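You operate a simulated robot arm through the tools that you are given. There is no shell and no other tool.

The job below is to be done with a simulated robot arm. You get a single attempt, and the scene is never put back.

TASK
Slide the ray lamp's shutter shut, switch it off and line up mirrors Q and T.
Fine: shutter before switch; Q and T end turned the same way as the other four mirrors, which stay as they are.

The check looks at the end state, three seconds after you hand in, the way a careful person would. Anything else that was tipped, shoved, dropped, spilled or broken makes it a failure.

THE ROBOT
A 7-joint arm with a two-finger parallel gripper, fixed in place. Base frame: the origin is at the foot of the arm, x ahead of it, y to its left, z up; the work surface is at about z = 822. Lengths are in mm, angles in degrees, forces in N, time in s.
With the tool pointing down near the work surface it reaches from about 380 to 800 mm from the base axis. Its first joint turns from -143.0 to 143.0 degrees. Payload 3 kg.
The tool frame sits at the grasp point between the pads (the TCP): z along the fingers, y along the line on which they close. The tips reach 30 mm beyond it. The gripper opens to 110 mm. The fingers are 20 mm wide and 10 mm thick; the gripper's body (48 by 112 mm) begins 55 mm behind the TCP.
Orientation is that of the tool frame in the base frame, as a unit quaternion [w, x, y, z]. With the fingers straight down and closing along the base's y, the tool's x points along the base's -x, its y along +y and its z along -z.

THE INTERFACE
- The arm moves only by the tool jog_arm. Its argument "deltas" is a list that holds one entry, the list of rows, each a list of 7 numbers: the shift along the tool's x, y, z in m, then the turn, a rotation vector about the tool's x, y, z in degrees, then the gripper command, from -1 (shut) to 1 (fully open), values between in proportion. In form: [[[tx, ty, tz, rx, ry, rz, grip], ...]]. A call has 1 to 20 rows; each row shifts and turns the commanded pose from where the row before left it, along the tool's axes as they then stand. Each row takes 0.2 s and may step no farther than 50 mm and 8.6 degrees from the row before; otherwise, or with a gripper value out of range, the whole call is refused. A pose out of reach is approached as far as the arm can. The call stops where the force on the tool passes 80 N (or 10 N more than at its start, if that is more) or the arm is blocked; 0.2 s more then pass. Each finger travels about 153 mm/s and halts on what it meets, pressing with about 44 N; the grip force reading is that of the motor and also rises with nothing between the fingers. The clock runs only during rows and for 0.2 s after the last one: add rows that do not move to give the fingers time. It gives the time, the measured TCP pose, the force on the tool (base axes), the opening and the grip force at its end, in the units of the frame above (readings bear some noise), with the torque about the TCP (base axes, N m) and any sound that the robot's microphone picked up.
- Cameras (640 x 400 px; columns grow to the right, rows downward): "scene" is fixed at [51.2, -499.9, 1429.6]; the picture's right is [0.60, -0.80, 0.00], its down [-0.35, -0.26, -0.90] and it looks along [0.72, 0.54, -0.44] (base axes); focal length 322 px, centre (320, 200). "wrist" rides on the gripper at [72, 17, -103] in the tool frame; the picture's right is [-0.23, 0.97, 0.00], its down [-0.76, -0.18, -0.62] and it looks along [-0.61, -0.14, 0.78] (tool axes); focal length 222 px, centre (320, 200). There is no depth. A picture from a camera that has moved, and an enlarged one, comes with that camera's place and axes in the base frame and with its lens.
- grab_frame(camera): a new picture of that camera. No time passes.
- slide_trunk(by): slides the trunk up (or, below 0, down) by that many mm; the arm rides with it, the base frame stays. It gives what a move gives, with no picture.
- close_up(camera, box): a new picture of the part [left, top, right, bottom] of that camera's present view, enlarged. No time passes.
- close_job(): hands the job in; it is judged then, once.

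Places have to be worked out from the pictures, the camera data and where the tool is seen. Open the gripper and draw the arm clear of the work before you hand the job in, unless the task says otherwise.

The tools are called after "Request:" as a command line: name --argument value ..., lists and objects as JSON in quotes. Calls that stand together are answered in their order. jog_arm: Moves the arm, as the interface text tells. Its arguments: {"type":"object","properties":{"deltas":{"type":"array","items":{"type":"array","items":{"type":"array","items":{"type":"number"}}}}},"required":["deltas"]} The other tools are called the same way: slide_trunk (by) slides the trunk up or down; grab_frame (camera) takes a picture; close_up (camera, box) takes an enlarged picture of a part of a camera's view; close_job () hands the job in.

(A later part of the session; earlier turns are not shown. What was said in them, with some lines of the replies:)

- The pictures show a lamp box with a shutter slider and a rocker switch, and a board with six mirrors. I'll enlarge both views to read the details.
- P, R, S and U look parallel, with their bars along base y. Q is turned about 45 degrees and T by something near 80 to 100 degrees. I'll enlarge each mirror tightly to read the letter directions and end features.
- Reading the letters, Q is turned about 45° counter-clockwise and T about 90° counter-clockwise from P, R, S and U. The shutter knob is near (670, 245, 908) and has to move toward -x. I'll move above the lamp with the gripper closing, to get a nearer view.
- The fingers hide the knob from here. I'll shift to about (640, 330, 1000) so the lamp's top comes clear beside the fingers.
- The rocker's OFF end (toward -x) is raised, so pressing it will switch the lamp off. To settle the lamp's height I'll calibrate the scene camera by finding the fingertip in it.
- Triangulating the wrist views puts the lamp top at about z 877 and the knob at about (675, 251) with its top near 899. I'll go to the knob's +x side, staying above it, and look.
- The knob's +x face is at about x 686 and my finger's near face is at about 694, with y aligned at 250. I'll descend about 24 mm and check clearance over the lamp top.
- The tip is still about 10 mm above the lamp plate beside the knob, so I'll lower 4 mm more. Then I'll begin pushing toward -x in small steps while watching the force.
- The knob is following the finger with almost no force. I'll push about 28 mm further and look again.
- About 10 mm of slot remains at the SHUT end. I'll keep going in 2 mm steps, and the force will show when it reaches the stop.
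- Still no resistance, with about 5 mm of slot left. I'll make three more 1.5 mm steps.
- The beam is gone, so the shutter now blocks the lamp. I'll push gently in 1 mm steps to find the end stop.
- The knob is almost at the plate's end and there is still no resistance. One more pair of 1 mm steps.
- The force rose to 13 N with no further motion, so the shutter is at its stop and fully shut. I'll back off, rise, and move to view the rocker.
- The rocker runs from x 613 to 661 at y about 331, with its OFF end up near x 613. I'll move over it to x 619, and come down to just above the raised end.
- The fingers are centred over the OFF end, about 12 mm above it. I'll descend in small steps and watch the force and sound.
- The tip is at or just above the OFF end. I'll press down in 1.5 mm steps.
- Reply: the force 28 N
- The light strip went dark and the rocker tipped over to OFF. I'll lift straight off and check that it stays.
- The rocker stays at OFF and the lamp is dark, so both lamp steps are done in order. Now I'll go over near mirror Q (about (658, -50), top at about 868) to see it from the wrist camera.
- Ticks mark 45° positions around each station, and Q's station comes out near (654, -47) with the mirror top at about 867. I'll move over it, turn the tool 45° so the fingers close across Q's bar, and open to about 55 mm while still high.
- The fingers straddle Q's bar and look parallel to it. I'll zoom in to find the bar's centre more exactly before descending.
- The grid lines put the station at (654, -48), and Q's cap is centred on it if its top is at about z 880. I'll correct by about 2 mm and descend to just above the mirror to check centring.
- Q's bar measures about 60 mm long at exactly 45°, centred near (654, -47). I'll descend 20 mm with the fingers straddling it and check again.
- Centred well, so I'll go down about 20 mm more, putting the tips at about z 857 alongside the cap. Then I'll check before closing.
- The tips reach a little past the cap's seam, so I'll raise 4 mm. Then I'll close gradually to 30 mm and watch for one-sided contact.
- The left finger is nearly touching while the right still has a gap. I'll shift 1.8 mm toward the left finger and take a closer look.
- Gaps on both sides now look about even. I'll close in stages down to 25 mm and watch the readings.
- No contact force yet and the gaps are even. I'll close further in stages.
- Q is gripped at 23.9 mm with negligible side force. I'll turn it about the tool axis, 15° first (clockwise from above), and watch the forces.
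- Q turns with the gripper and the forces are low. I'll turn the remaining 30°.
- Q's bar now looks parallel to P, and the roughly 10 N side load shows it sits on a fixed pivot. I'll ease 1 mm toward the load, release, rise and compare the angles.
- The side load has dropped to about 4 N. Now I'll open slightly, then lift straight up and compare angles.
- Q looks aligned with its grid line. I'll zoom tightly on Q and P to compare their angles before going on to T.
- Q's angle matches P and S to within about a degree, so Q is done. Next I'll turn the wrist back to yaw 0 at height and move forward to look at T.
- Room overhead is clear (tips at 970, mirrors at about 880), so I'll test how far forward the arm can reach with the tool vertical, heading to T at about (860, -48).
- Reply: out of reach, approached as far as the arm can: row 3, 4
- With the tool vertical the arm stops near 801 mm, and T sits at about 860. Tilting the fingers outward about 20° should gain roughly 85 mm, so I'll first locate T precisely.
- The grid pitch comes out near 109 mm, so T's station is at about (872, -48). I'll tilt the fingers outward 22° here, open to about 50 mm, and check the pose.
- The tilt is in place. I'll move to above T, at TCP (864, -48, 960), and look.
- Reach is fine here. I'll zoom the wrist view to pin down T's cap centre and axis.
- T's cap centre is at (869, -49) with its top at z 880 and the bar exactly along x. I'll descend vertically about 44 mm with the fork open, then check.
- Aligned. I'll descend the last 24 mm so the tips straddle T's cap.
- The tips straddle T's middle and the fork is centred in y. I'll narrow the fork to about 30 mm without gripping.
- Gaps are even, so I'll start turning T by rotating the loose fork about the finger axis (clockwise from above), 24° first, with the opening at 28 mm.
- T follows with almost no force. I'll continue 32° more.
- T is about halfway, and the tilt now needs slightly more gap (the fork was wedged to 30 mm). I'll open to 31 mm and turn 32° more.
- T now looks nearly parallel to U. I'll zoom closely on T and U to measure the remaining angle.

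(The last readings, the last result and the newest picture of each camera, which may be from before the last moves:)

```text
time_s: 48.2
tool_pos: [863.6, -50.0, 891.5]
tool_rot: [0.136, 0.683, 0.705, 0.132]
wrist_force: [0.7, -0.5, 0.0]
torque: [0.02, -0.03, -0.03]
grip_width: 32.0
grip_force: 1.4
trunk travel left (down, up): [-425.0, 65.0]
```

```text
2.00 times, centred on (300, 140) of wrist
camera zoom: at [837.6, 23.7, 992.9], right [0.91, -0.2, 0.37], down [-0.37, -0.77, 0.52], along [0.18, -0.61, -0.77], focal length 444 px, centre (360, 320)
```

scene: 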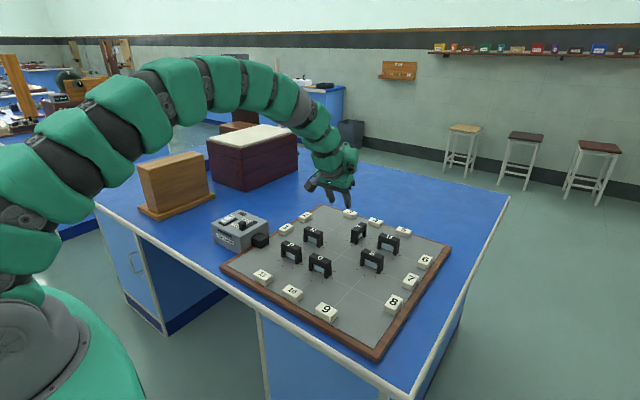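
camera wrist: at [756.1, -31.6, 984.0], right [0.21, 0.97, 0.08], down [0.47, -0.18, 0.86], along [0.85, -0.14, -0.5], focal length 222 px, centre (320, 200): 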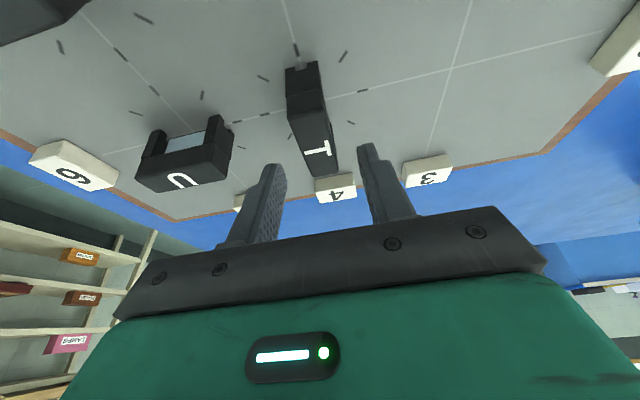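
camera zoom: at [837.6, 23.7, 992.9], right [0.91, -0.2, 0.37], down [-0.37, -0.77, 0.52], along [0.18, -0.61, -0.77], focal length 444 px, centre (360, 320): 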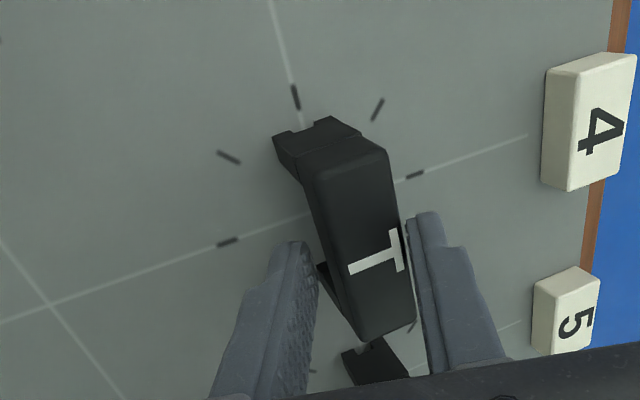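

The slopes put T about 3° short of U's direction. I'll turn the fork 3.5° more and re-measure.

Request:
jog_arm --deltas '[[[0, 0, 0, 0, 0, 1.75, -0.43], [0, 0, 0, 0, 0, 1.75, -0.43], [0, 0, 0, 0, 0, 0, -0.43]]]'

Request:
close_up --camera "scene" --box '[350, 222, 382, 248]'

```text
time_s: 49.0
tool_pos: [862.4, -49.6, 891.9]
tool_rot: [0.133, 0.704, 0.685, 0.137]
wrist_force: [1.7, 0.7, 1.0]
torque: [-0.02, -0.07, 0.01]
grip_width: 32.0
grip_force: 0.8
trunk travel left (down, up): [-425.0, 65.0]
```

```text
15.38 times, centred on (366, 235) of scene
camera zoom: at [51.2, -499.9, 1429.6], right [0.6, -0.8, 0.0], down [-0.35, -0.26, -0.9], along [0.72, 0.54, -0.44], focal length 4952 px, centre (-388, -338)
```

zoom: 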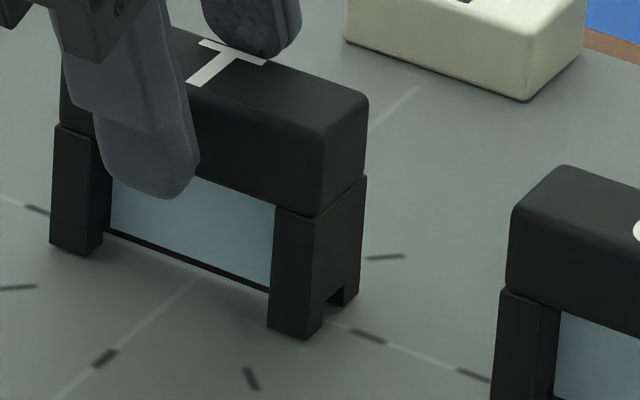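

T moved about 1.5° and still lacks roughly 2° against U. I'll turn 2° more and measure again.

Request:
jog_arm --deltas '[[[0, 0, 0, 0, 0, 2.0, -0.43], [0, 0, 0, 0, 0, 0, -0.43]]]'

Request:
close_up --camera "scene" --box '[350, 222, 382, 248]'

```text
time_s: 49.6
tool_pos: [862.7, -48.5, 892.2]
tool_rot: [0.131, 0.715, 0.673, 0.139]
wrist_force: [2.4, 0.8, 1.4]
torque: [-0.01, -0.11, 0.08]
grip_width: 32.9
grip_force: 1.5
trunk travel left (down, up): [-425.0, 65.0]
```

```text
15.38 times, centred on (366, 235) of scene
camera zoom: at [51.2, -499.9, 1429.6], right [0.6, -0.8, 0.0], down [-0.35, -0.26, -0.9], along [0.72, 0.54, -0.44], focal length 4952 px, centre (-388, -338)
```

zoom: 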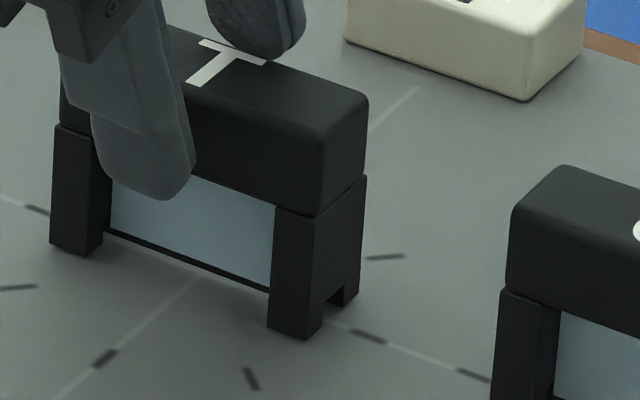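

That last turn didn't move T; the fork just spread. I'll open it to 36 mm, square the tool to exactly 90°, then narrow it in small steps so the pads press T's bar flush.

Request:
jog_arm --deltas '[[[0, 0, 0, 0, 0, 0, -0.345], [0, 0, 0, 0, 0, -1.75, -0.345], [0, 0, 0, 0, 0, -1.75, -0.345], [0, 0, 0, 0, 0, 0, -0.345]]]'

Request:
close_up --camera "wrist" --box '[240, 80, 400, 220]'

Request:
close_up --camera "scene" --box '[350, 222, 382, 248]'

```text
time_s: 50.6
tool_pos: [863.2, -49.9, 890.8]
tool_rot: [0.134, 0.695, 0.693, 0.135]
wrist_force: [-0.7, 0.1, 0.0]
torque: [0.03, -0.04, 0.0]
grip_width: 36.2
grip_force: 0.1
trunk travel left (down, up): [-425.0, 65.0]
```

```text
2.86 times, centred on (320, 150) of wrist
camera zoom: at [839.6, 22.7, 993.4], right [0.9, -0.23, 0.36], down [-0.4, -0.76, 0.51], along [0.16, -0.61, -0.78], focal length 635 px, centre (320, 343)
```

zoom: 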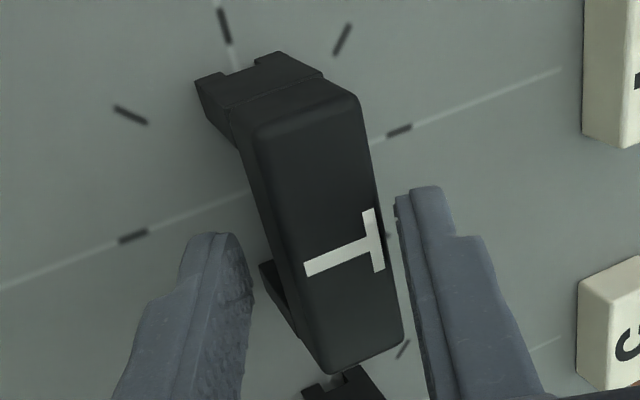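

```text
15.38 times, centred on (366, 235) of scene
camera zoom: at [51.2, -499.9, 1429.6], right [0.6, -0.8, 0.0], down [-0.35, -0.26, -0.9], along [0.72, 0.54, -0.44], focal length 4952 px, centre (-388, -338)
```

zoom: 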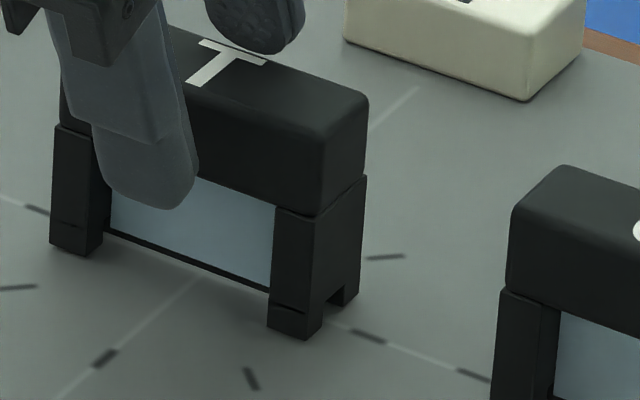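

The fork is clear of T on both sides, and T still reads about 1–2° short. I'll narrow in small steps (32, 31, 30, 29 mm) at exactly 90°.

Request:
jog_arm --deltas '[[[0, 0, 0, 0, 0, 0, -0.42], [0, 0, 0, 0, 0, 0, -0.436], [0, 0, 0, 0, 0, 0, -0.455], [0, 0, 0, 0, 0, 0, -0.47], [0, 0, 0, 0, 0, 0, -0.47]]]'

Request:
close_up --camera "scene" --box '[350, 222, 382, 248]'

Request:
close_up --camera "wrist" --box '[240, 80, 400, 220]'

```text
time_s: 51.8
tool_pos: [862.9, -49.7, 892.5]
tool_rot: [0.135, 0.695, 0.694, 0.134]
wrist_force: [5.0, -1.6, 3.0]
torque: [-0.13, -0.15, -0.01]
grip_width: 31.9
grip_force: 2.6
trunk travel left (down, up): [-425.0, 65.0]
```

```text
15.38 times, centred on (366, 235) of scene
camera zoom: at [51.2, -499.9, 1429.6], right [0.6, -0.8, 0.0], down [-0.35, -0.26, -0.9], along [0.72, 0.54, -0.44], focal length 4952 px, centre (-388, -338)
```

zoom: 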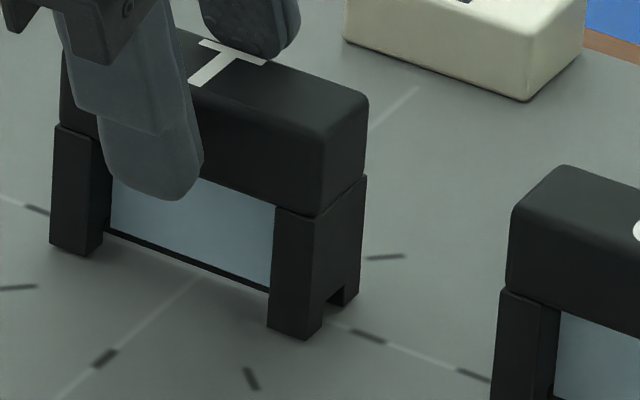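

```text
2.86 times, centred on (320, 150) of wrist
camera zoom: at [839.9, 22.8, 993.6], right [0.9, -0.23, 0.36], down [-0.4, -0.76, 0.51], along [0.16, -0.61, -0.78], focal length 635 px, centre (320, 343)
```

zoom: 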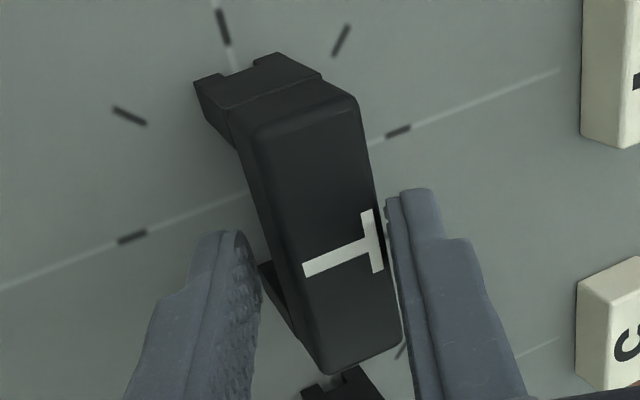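

There is contact at 31.9 mm with only a 5 N load, and T did not visibly turn. I'll narrow slightly more so both pads bear, and watch the load.

Request:
jog_arm --deltas '[[[0, 0, 0, 0, 0, 0, -0.49], [0, 0, 0, 0, 0, 0, -0.51], [0, 0, 0, 0, 0, 0, -0.51]]]'

Request:
close_up --camera "scene" --box '[350, 222, 382, 248]'

```text
time_s: 52.6
tool_pos: [863.3, -49.9, 892.6]
tool_rot: [0.135, 0.694, 0.694, 0.135]
wrist_force: [7.7, -2.1, 5.1]
torque: [-0.08, -0.25, 0.04]
grip_width: 31.3
grip_force: 4.6
trunk travel left (down, up): [-425.0, 65.0]
```

```text
15.38 times, centred on (366, 235) of scene
camera zoom: at [51.2, -499.9, 1429.6], right [0.6, -0.8, 0.0], down [-0.35, -0.26, -0.9], along [0.72, 0.54, -0.44], focal length 4952 px, centre (-388, -338)
```

zoom: 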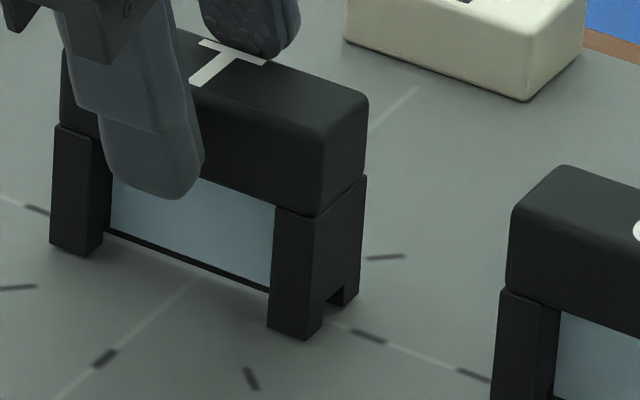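

Only the far pad is bearing. I'll shift 1.2 mm toward +x so the near pad engages as well, and narrow a little more.

Request:
jog_arm --deltas '[[[0, 0.0011, 0.00045, 0, 0, 0, -0.51], [0, 0, 0, 0, 0, 0, -0.54], [0, 0, 0, 0, 0, 0, -0.56], [0, 0, 0, 0, 0, 0, -0.56]]]'

Request:
close_up --camera "scene" --box '[350, 222, 382, 248]'

Request:
close_up --camera "wrist" --box '[240, 80, 400, 220]'

```text
time_s: 53.6
tool_pos: [864.1, -50.7, 892.5]
tool_rot: [0.136, 0.694, 0.694, 0.135]
wrist_force: [9.4, -1.9, 7.9]
torque: [-0.13, -0.34, 0.03]
grip_width: 30.0
grip_force: 5.6
trunk travel left (down, up): [-425.0, 65.0]
```

```text
15.38 times, centred on (366, 235) of scene
camera zoom: at [51.2, -499.9, 1429.6], right [0.6, -0.8, 0.0], down [-0.35, -0.26, -0.9], along [0.72, 0.54, -0.44], focal length 4952 px, centre (-388, -338)
```

zoom: 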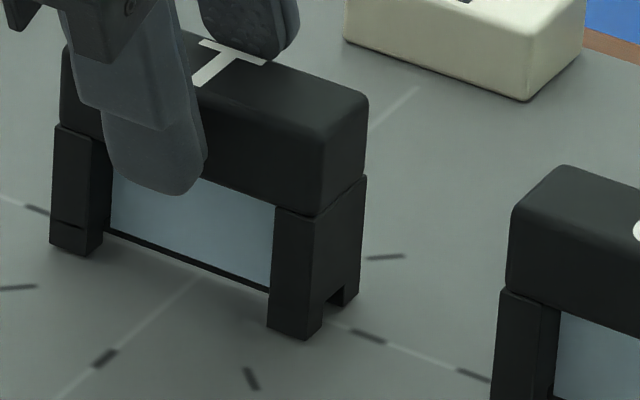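

```text
2.86 times, centred on (320, 150) of wrist
camera zoom: at [840.9, 23.0, 993.5], right [0.9, -0.23, 0.37], down [-0.4, -0.76, 0.51], along [0.16, -0.61, -0.78], focal length 635 px, centre (320, 343)
```

zoom: 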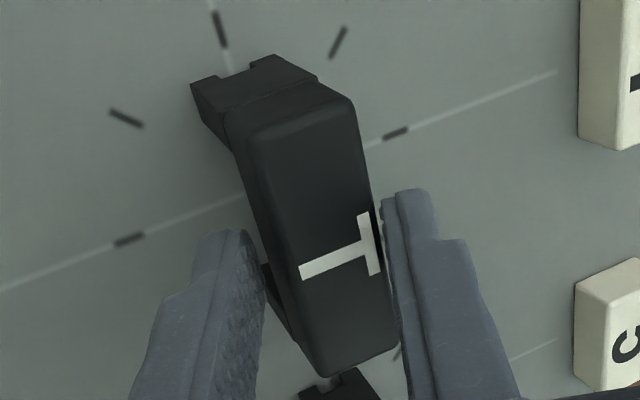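

T isn't moving under this light pressure. I'll open, lift clear vertically, and take a cleaner measurement of T against U and the grid.

Request:
jog_arm --deltas '[[[0, 0, 0, 0, 0, 0, -0.4], [0, 0, 0, 0, 0, 0, -0.2], [0, 0, 0, 0, 0, 0, -0.2], [0, 0.0065, -0.0162, 0, 0, 0, -0.2], [0, 0.0065, -0.0162, 0, 0, 0, -0.2], [0, 0.0065, -0.0162, 0, 0, 0, -0.2], [0, 0.0065, -0.0162, 0, 0, 0, -0.2], [0, 0, 0, 0, 0, 0, -0.2]]]'

Request:
grab_frame --camera "wrist"

Request:
close_up --camera "scene" --box '[346, 220, 414, 262]'

Request:
close_up --camera "scene" --box '[350, 222, 382, 248]'

```text
time_s: 55.4
tool_pos: [863.4, -49.9, 962.3]
tool_rot: [0.135, 0.695, 0.694, 0.134]
wrist_force: [0.8, 1.4, -0.3]
torque: [0.03, -0.02, 0.01]
grip_width: 43.9
grip_force: 0.0
trunk travel left (down, up): [-425.0, 65.0]
```

```text
taken
camera wrist: at [840.2, 23.4, 1063.3], right [0.9, -0.23, 0.36], down [-0.4, -0.76, 0.51], along [0.16, -0.61, -0.78], focal length 222 px, centre (320, 200)
```

wrist: 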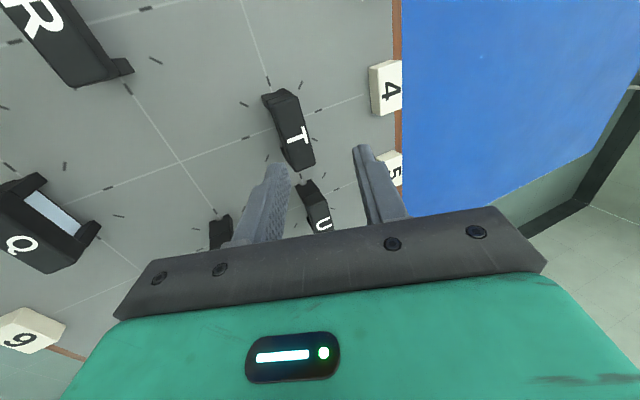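

```text
9.41 times, centred on (380, 241) of scene
camera zoom: at [51.2, -499.9, 1429.6], right [0.6, -0.8, 0.0], down [-0.35, -0.26, -0.9], along [0.72, 0.54, -0.44], focal length 3029 px, centre (-245, -186)
```

zoom: 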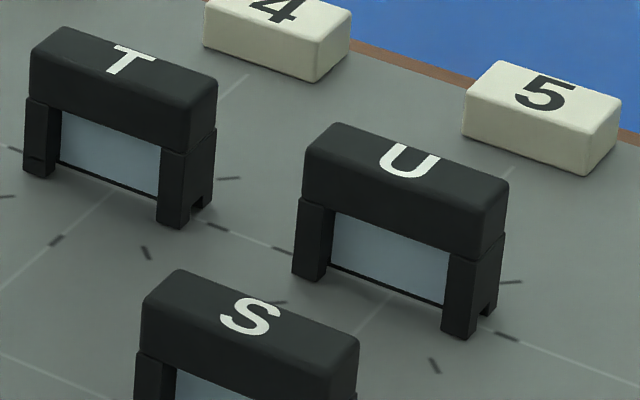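

```text
15.38 times, centred on (366, 235) of scene
camera zoom: at [51.2, -499.9, 1429.6], right [0.6, -0.8, 0.0], down [-0.35, -0.26, -0.9], along [0.72, 0.54, -0.44], focal length 4952 px, centre (-388, -338)
```

zoom: 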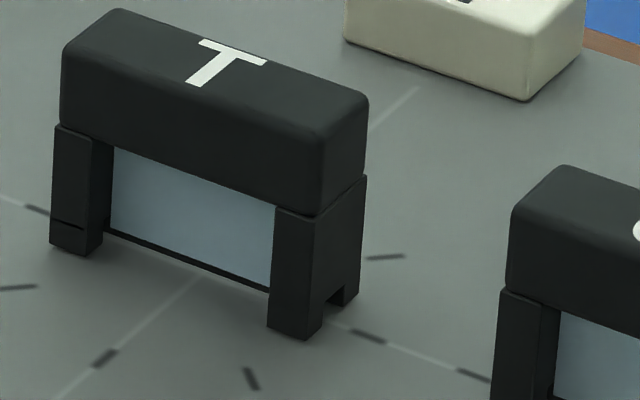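

T is very close to U's direction, with scene slopes suggesting about 1.4° still missing. I'll zoom the wrist view on T and its grid line for a second estimate.

Request:
close_up --camera "wrist" --box '[235, 75, 355, 175]'

Request:
close_up --camera "wrist" --box '[200, 0, 420, 240]'

```text
4.00 times, centred on (295, 125) of wrist
camera zoom: at [840.2, 23.4, 1063.3], right [0.9, -0.23, 0.36], down [-0.4, -0.76, 0.51], along [0.16, -0.61, -0.78], focal length 888 px, centre (420, 500)
```

zoom: 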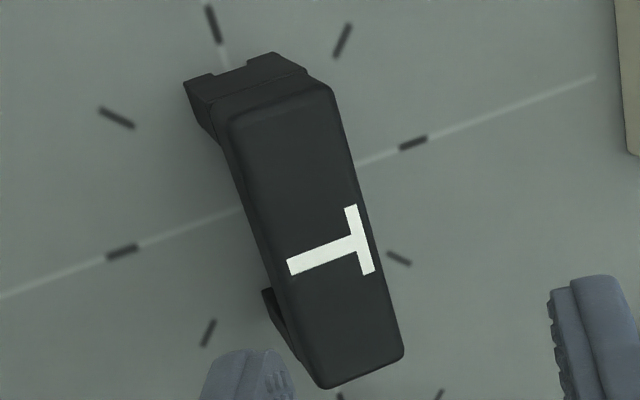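

```text
1.67 times, centred on (310, 120) of wrist
camera zoom: at [840.2, 23.4, 1063.3], right [0.9, -0.23, 0.36], down [-0.4, -0.76, 0.51], along [0.16, -0.61, -0.78], focal length 370 px, centre (337, 333)
```

zoom: 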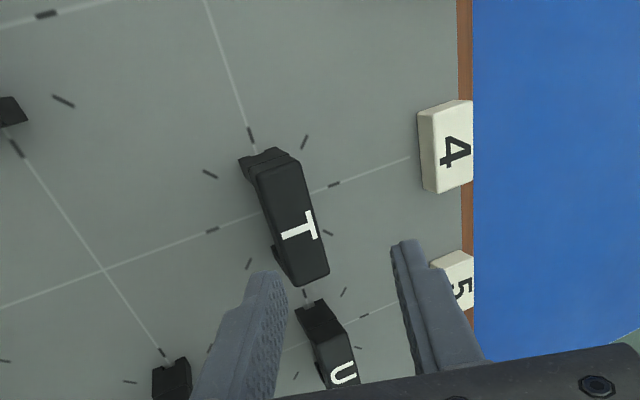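

The wrist view says T is within about 1° of base y. For a fair reference I'll shift 55 mm toward -y so T and U are both in clear view.

Request:
jog_arm --deltas '[[[-0.0275, 0, 0, 0, 0, 0, 0.3], [-0.0275, 0, 0, 0, 0, 0, 0.3], [0, 0, 0, 0, 0, 0, 0.3], [0, 0, 0, 0, 0, 0, 0.3]]]'

Request:
close_up --camera "wrist" --box '[220, 0, 340, 100]'

Request:
close_up --camera "wrist" --box '[250, 80, 370, 180]'

```text
time_s: 56.4
tool_pos: [863.3, -104.0, 962.1]
tool_rot: [0.135, 0.695, 0.694, 0.135]
wrist_force: [0.4, -0.5, -0.3]
torque: [-0.02, -0.03, 0.01]
grip_width: 72.0
grip_force: 0.0
trunk travel left (down, up): [-425.0, 65.0]
```

```text
4.00 times, centred on (280, 50) of wrist
camera zoom: at [840.6, -31.7, 1064.4], right [0.9, -0.23, 0.36], down [-0.4, -0.76, 0.51], along [0.16, -0.61, -0.78], focal length 888 px, centre (480, 800)
```

zoom: 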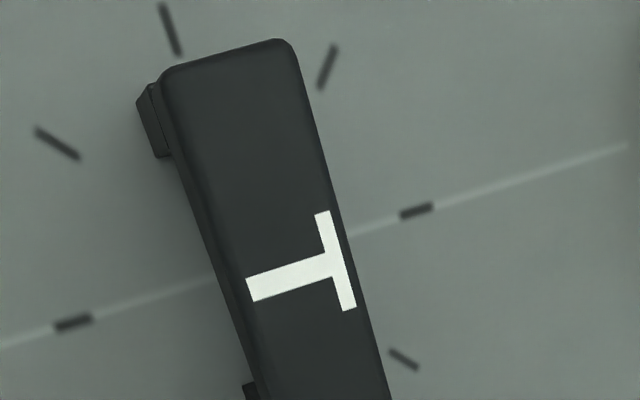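

```text
4.00 times, centred on (310, 130) of wrist
camera zoom: at [840.6, -31.7, 1064.4], right [0.9, -0.23, 0.36], down [-0.4, -0.76, 0.51], along [0.16, -0.61, -0.78], focal length 888 px, centre (360, 480)
```

zoom: 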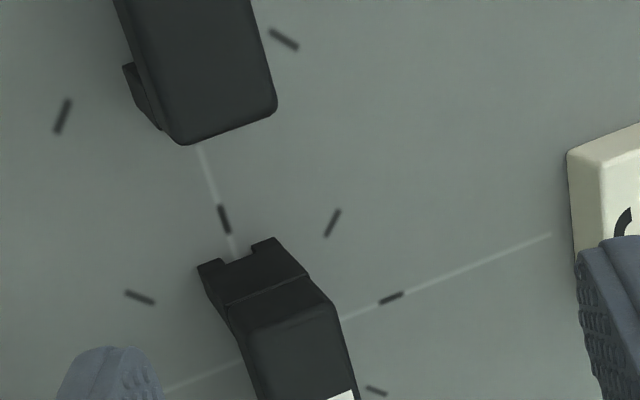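

T reads within about 0.5° of base y. To compare like for like, I'll shift by one grid pitch in -x and -y so mirror S sits at the same place in the picture.

Request:
jog_arm --deltas '[[[-0.02725, -0.02526, -0.01022, 0, 0, 0, 0.3], [-0.02725, -0.02526, -0.01022, 0, 0, 0, 0.3], [-0.02725, -0.02526, -0.01022, 0, 0, 0, 0.3], [-0.02725, -0.02526, -0.01022, 0, 0, 0, 0.3], [0, 0, 0, 0, 0, 0, 0.3]]]'

Request:
close_up --camera "wrist" --box '[220, 0, 340, 100]'

```text
time_s: 57.6
tool_pos: [752.3, -213.0, 960.3]
tool_rot: [0.134, 0.695, 0.693, 0.135]
wrist_force: [-0.2, -0.5, 0.1]
torque: [-0.02, 0.02, 0.0]
grip_width: 71.5
grip_force: 0.1
trunk travel left (down, up): [-425.0, 65.0]
```

```text
4.00 times, centred on (280, 50) of wrist
camera zoom: at [729.5, -139.7, 1061.5], right [0.9, -0.23, 0.36], down [-0.4, -0.76, 0.51], along [0.16, -0.61, -0.78], focal length 888 px, centre (480, 800)
```

zoom: 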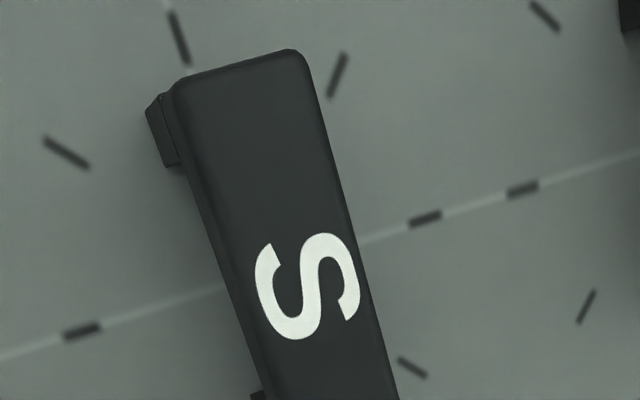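

S and T show nearly identical slopes (about 0.5° apart), so T is aligned. I'll do the same like-for-like check on Q.

Request:
jog_arm --deltas '[[[0.02725, -0.0243, -0.0098, 0, 0, 0, 0.3], [0.02725, -0.0243, -0.0098, 0, 0, 0, 0.3], [0.02725, -0.0243, -0.0098, 0, 0, 0, 0.3], [0.02725, -0.0243, -0.0098, 0, 0, 0, 0.3], [0, 0, 0, 0, 0, 0, 0.3]]]'

Request:
close_up --camera "wrist" --box '[220, 0, 340, 100]'

```text
time_s: 58.8
tool_pos: [649.0, -101.7, 960.4]
tool_rot: [0.135, 0.695, 0.694, 0.134]
wrist_force: [-0.6, 0.3, 0.4]
torque: [0.0, 0.02, 0.02]
grip_width: 71.4
grip_force: 0.1
trunk travel left (down, up): [-425.0, 65.0]
```

```text
4.00 times, centred on (280, 50) of wrist
camera zoom: at [625.7, -29.8, 1061.3], right [0.9, -0.23, 0.36], down [-0.4, -0.76, 0.51], along [0.16, -0.61, -0.78], focal length 888 px, centre (480, 800)
```

zoom: 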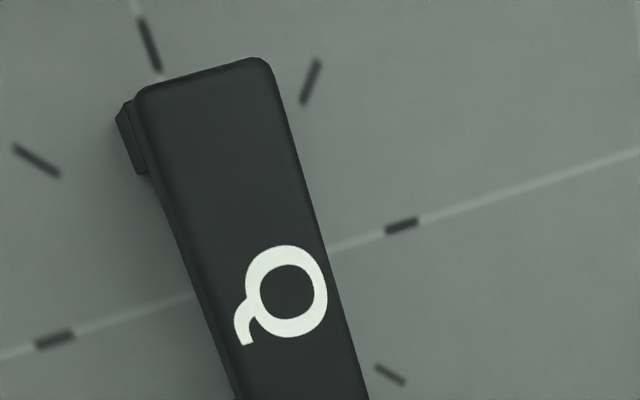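

Q's slope also matches S and T to a fraction of a degree, so all six mirrors agree. I'll lift clear, undo the tilt, and draw the arm back and up.

Request:
jog_arm --deltas '[[[0, 0.01125, -0.0278, 0, 0, 0, 0.3], [0, 0.01125, -0.0278, 0, 0, 0, 0.3], [0, 0, 0, 5.5, 0, 0, 0.3], [0, 0, 0, 5.5, 0, 0, 0.3], [0, 0, 0, 5.5, 0, 0, 0.3], [0, 0, 0, 5.5, 0, 0, 0.3], [0, -0.02, -0.035, 0, 0, 0, 0.5], [0, -0.02, -0.035, 0, 0, 0, 0.7], [0, -0.02, -0.035, 0, 0, 0, 1], [0, -0.02, -0.035, 0, 0, 0, 1], [0, -0.02, -0.035, 0, 0, 0, 1], [0, 0, 0, 0, 0, 0, 1]]]'

Request:
grab_frame --camera "scene"

Request:
close_up --camera "scene" --box '[205, 195, 455, 355]'

Request:
close_up --camera "scene" --box '[205, 195, 285, 255]'

```text
time_s: 61.4
tool_pos: [547.5, -105.4, 1197.8]
tool_rot: [0.0, 0.708, 0.707, 0.0]
wrist_force: [-0.7, 0.3, 0.3]
torque: [0.02, -0.02, -0.03]
grip_width: 110.1
grip_force: 0.0
trunk travel left (down, up): [-425.0, 65.0]
```

```text
taken
```

scene: 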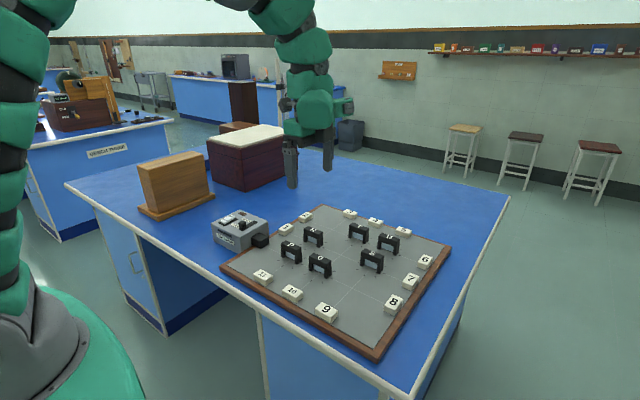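

```text
2.50 times, centred on (330, 275) of scene
camera zoom: at [51.2, -499.9, 1429.6], right [0.6, -0.8, 0.0], down [-0.35, -0.26, -0.9], along [0.72, 0.54, -0.44], focal length 805 px, centre (295, 12)
```

zoom: 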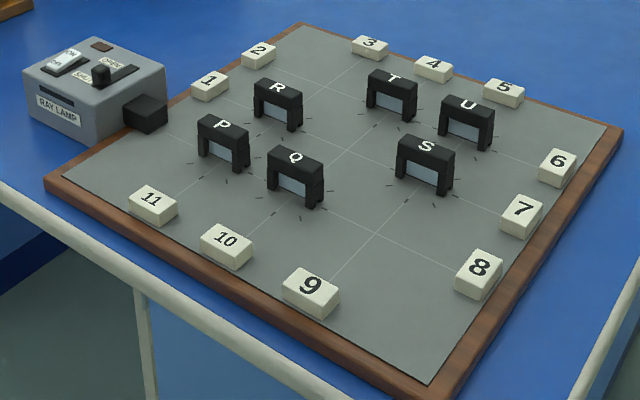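

```text
6.67 times, centred on (245, 225) of scene
camera zoom: at [51.2, -499.9, 1429.6], right [0.6, -0.8, 0.0], down [-0.35, -0.26, -0.9], along [0.72, 0.54, -0.44], focal length 2146 px, centre (820, 33)
```

zoom: 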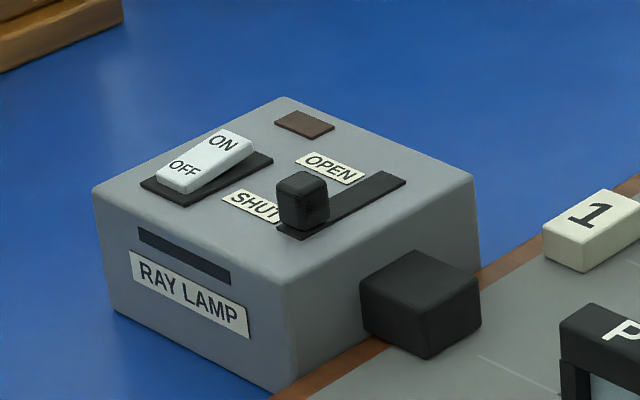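

The shutter is shut, the lamp is switched off, all six mirrors face the same way, nothing else has moved, and the arm is clear with the gripper open. I'm handing the job in.

Request:
close_job

```text
The job is handed in.
```

The ray lamp's shutter is shut, the lamp is off, and mirrors Q and T now face the same way as the other four. I've handed the job in, but no result has come back.

- **Shutter:** I slid it to its end stop before touching the switch, and the beam disappeared.
- **Switch:** I pressed the rocker over to OFF. The light strip went dark, and it was still off in the last picture.
- **Mirror Q:** I gripped it and turned it 45° clockwise on its pivot. It matches mirror S to within about half a degree.
- **Mirror T:** I turned it 90° clockwise. It sits beyond the arm's normal reach, so I tilted the fingers outward and turned it with a loose fork. In wrist-camera views taken the same way, it matches S to about half a degree. The coarser scene-camera comparison with U suggested it could be 1–2° short.

In the final pictures nothing else on the bench looks moved or tipped. The arm is drawn back above the work with the gripper open.
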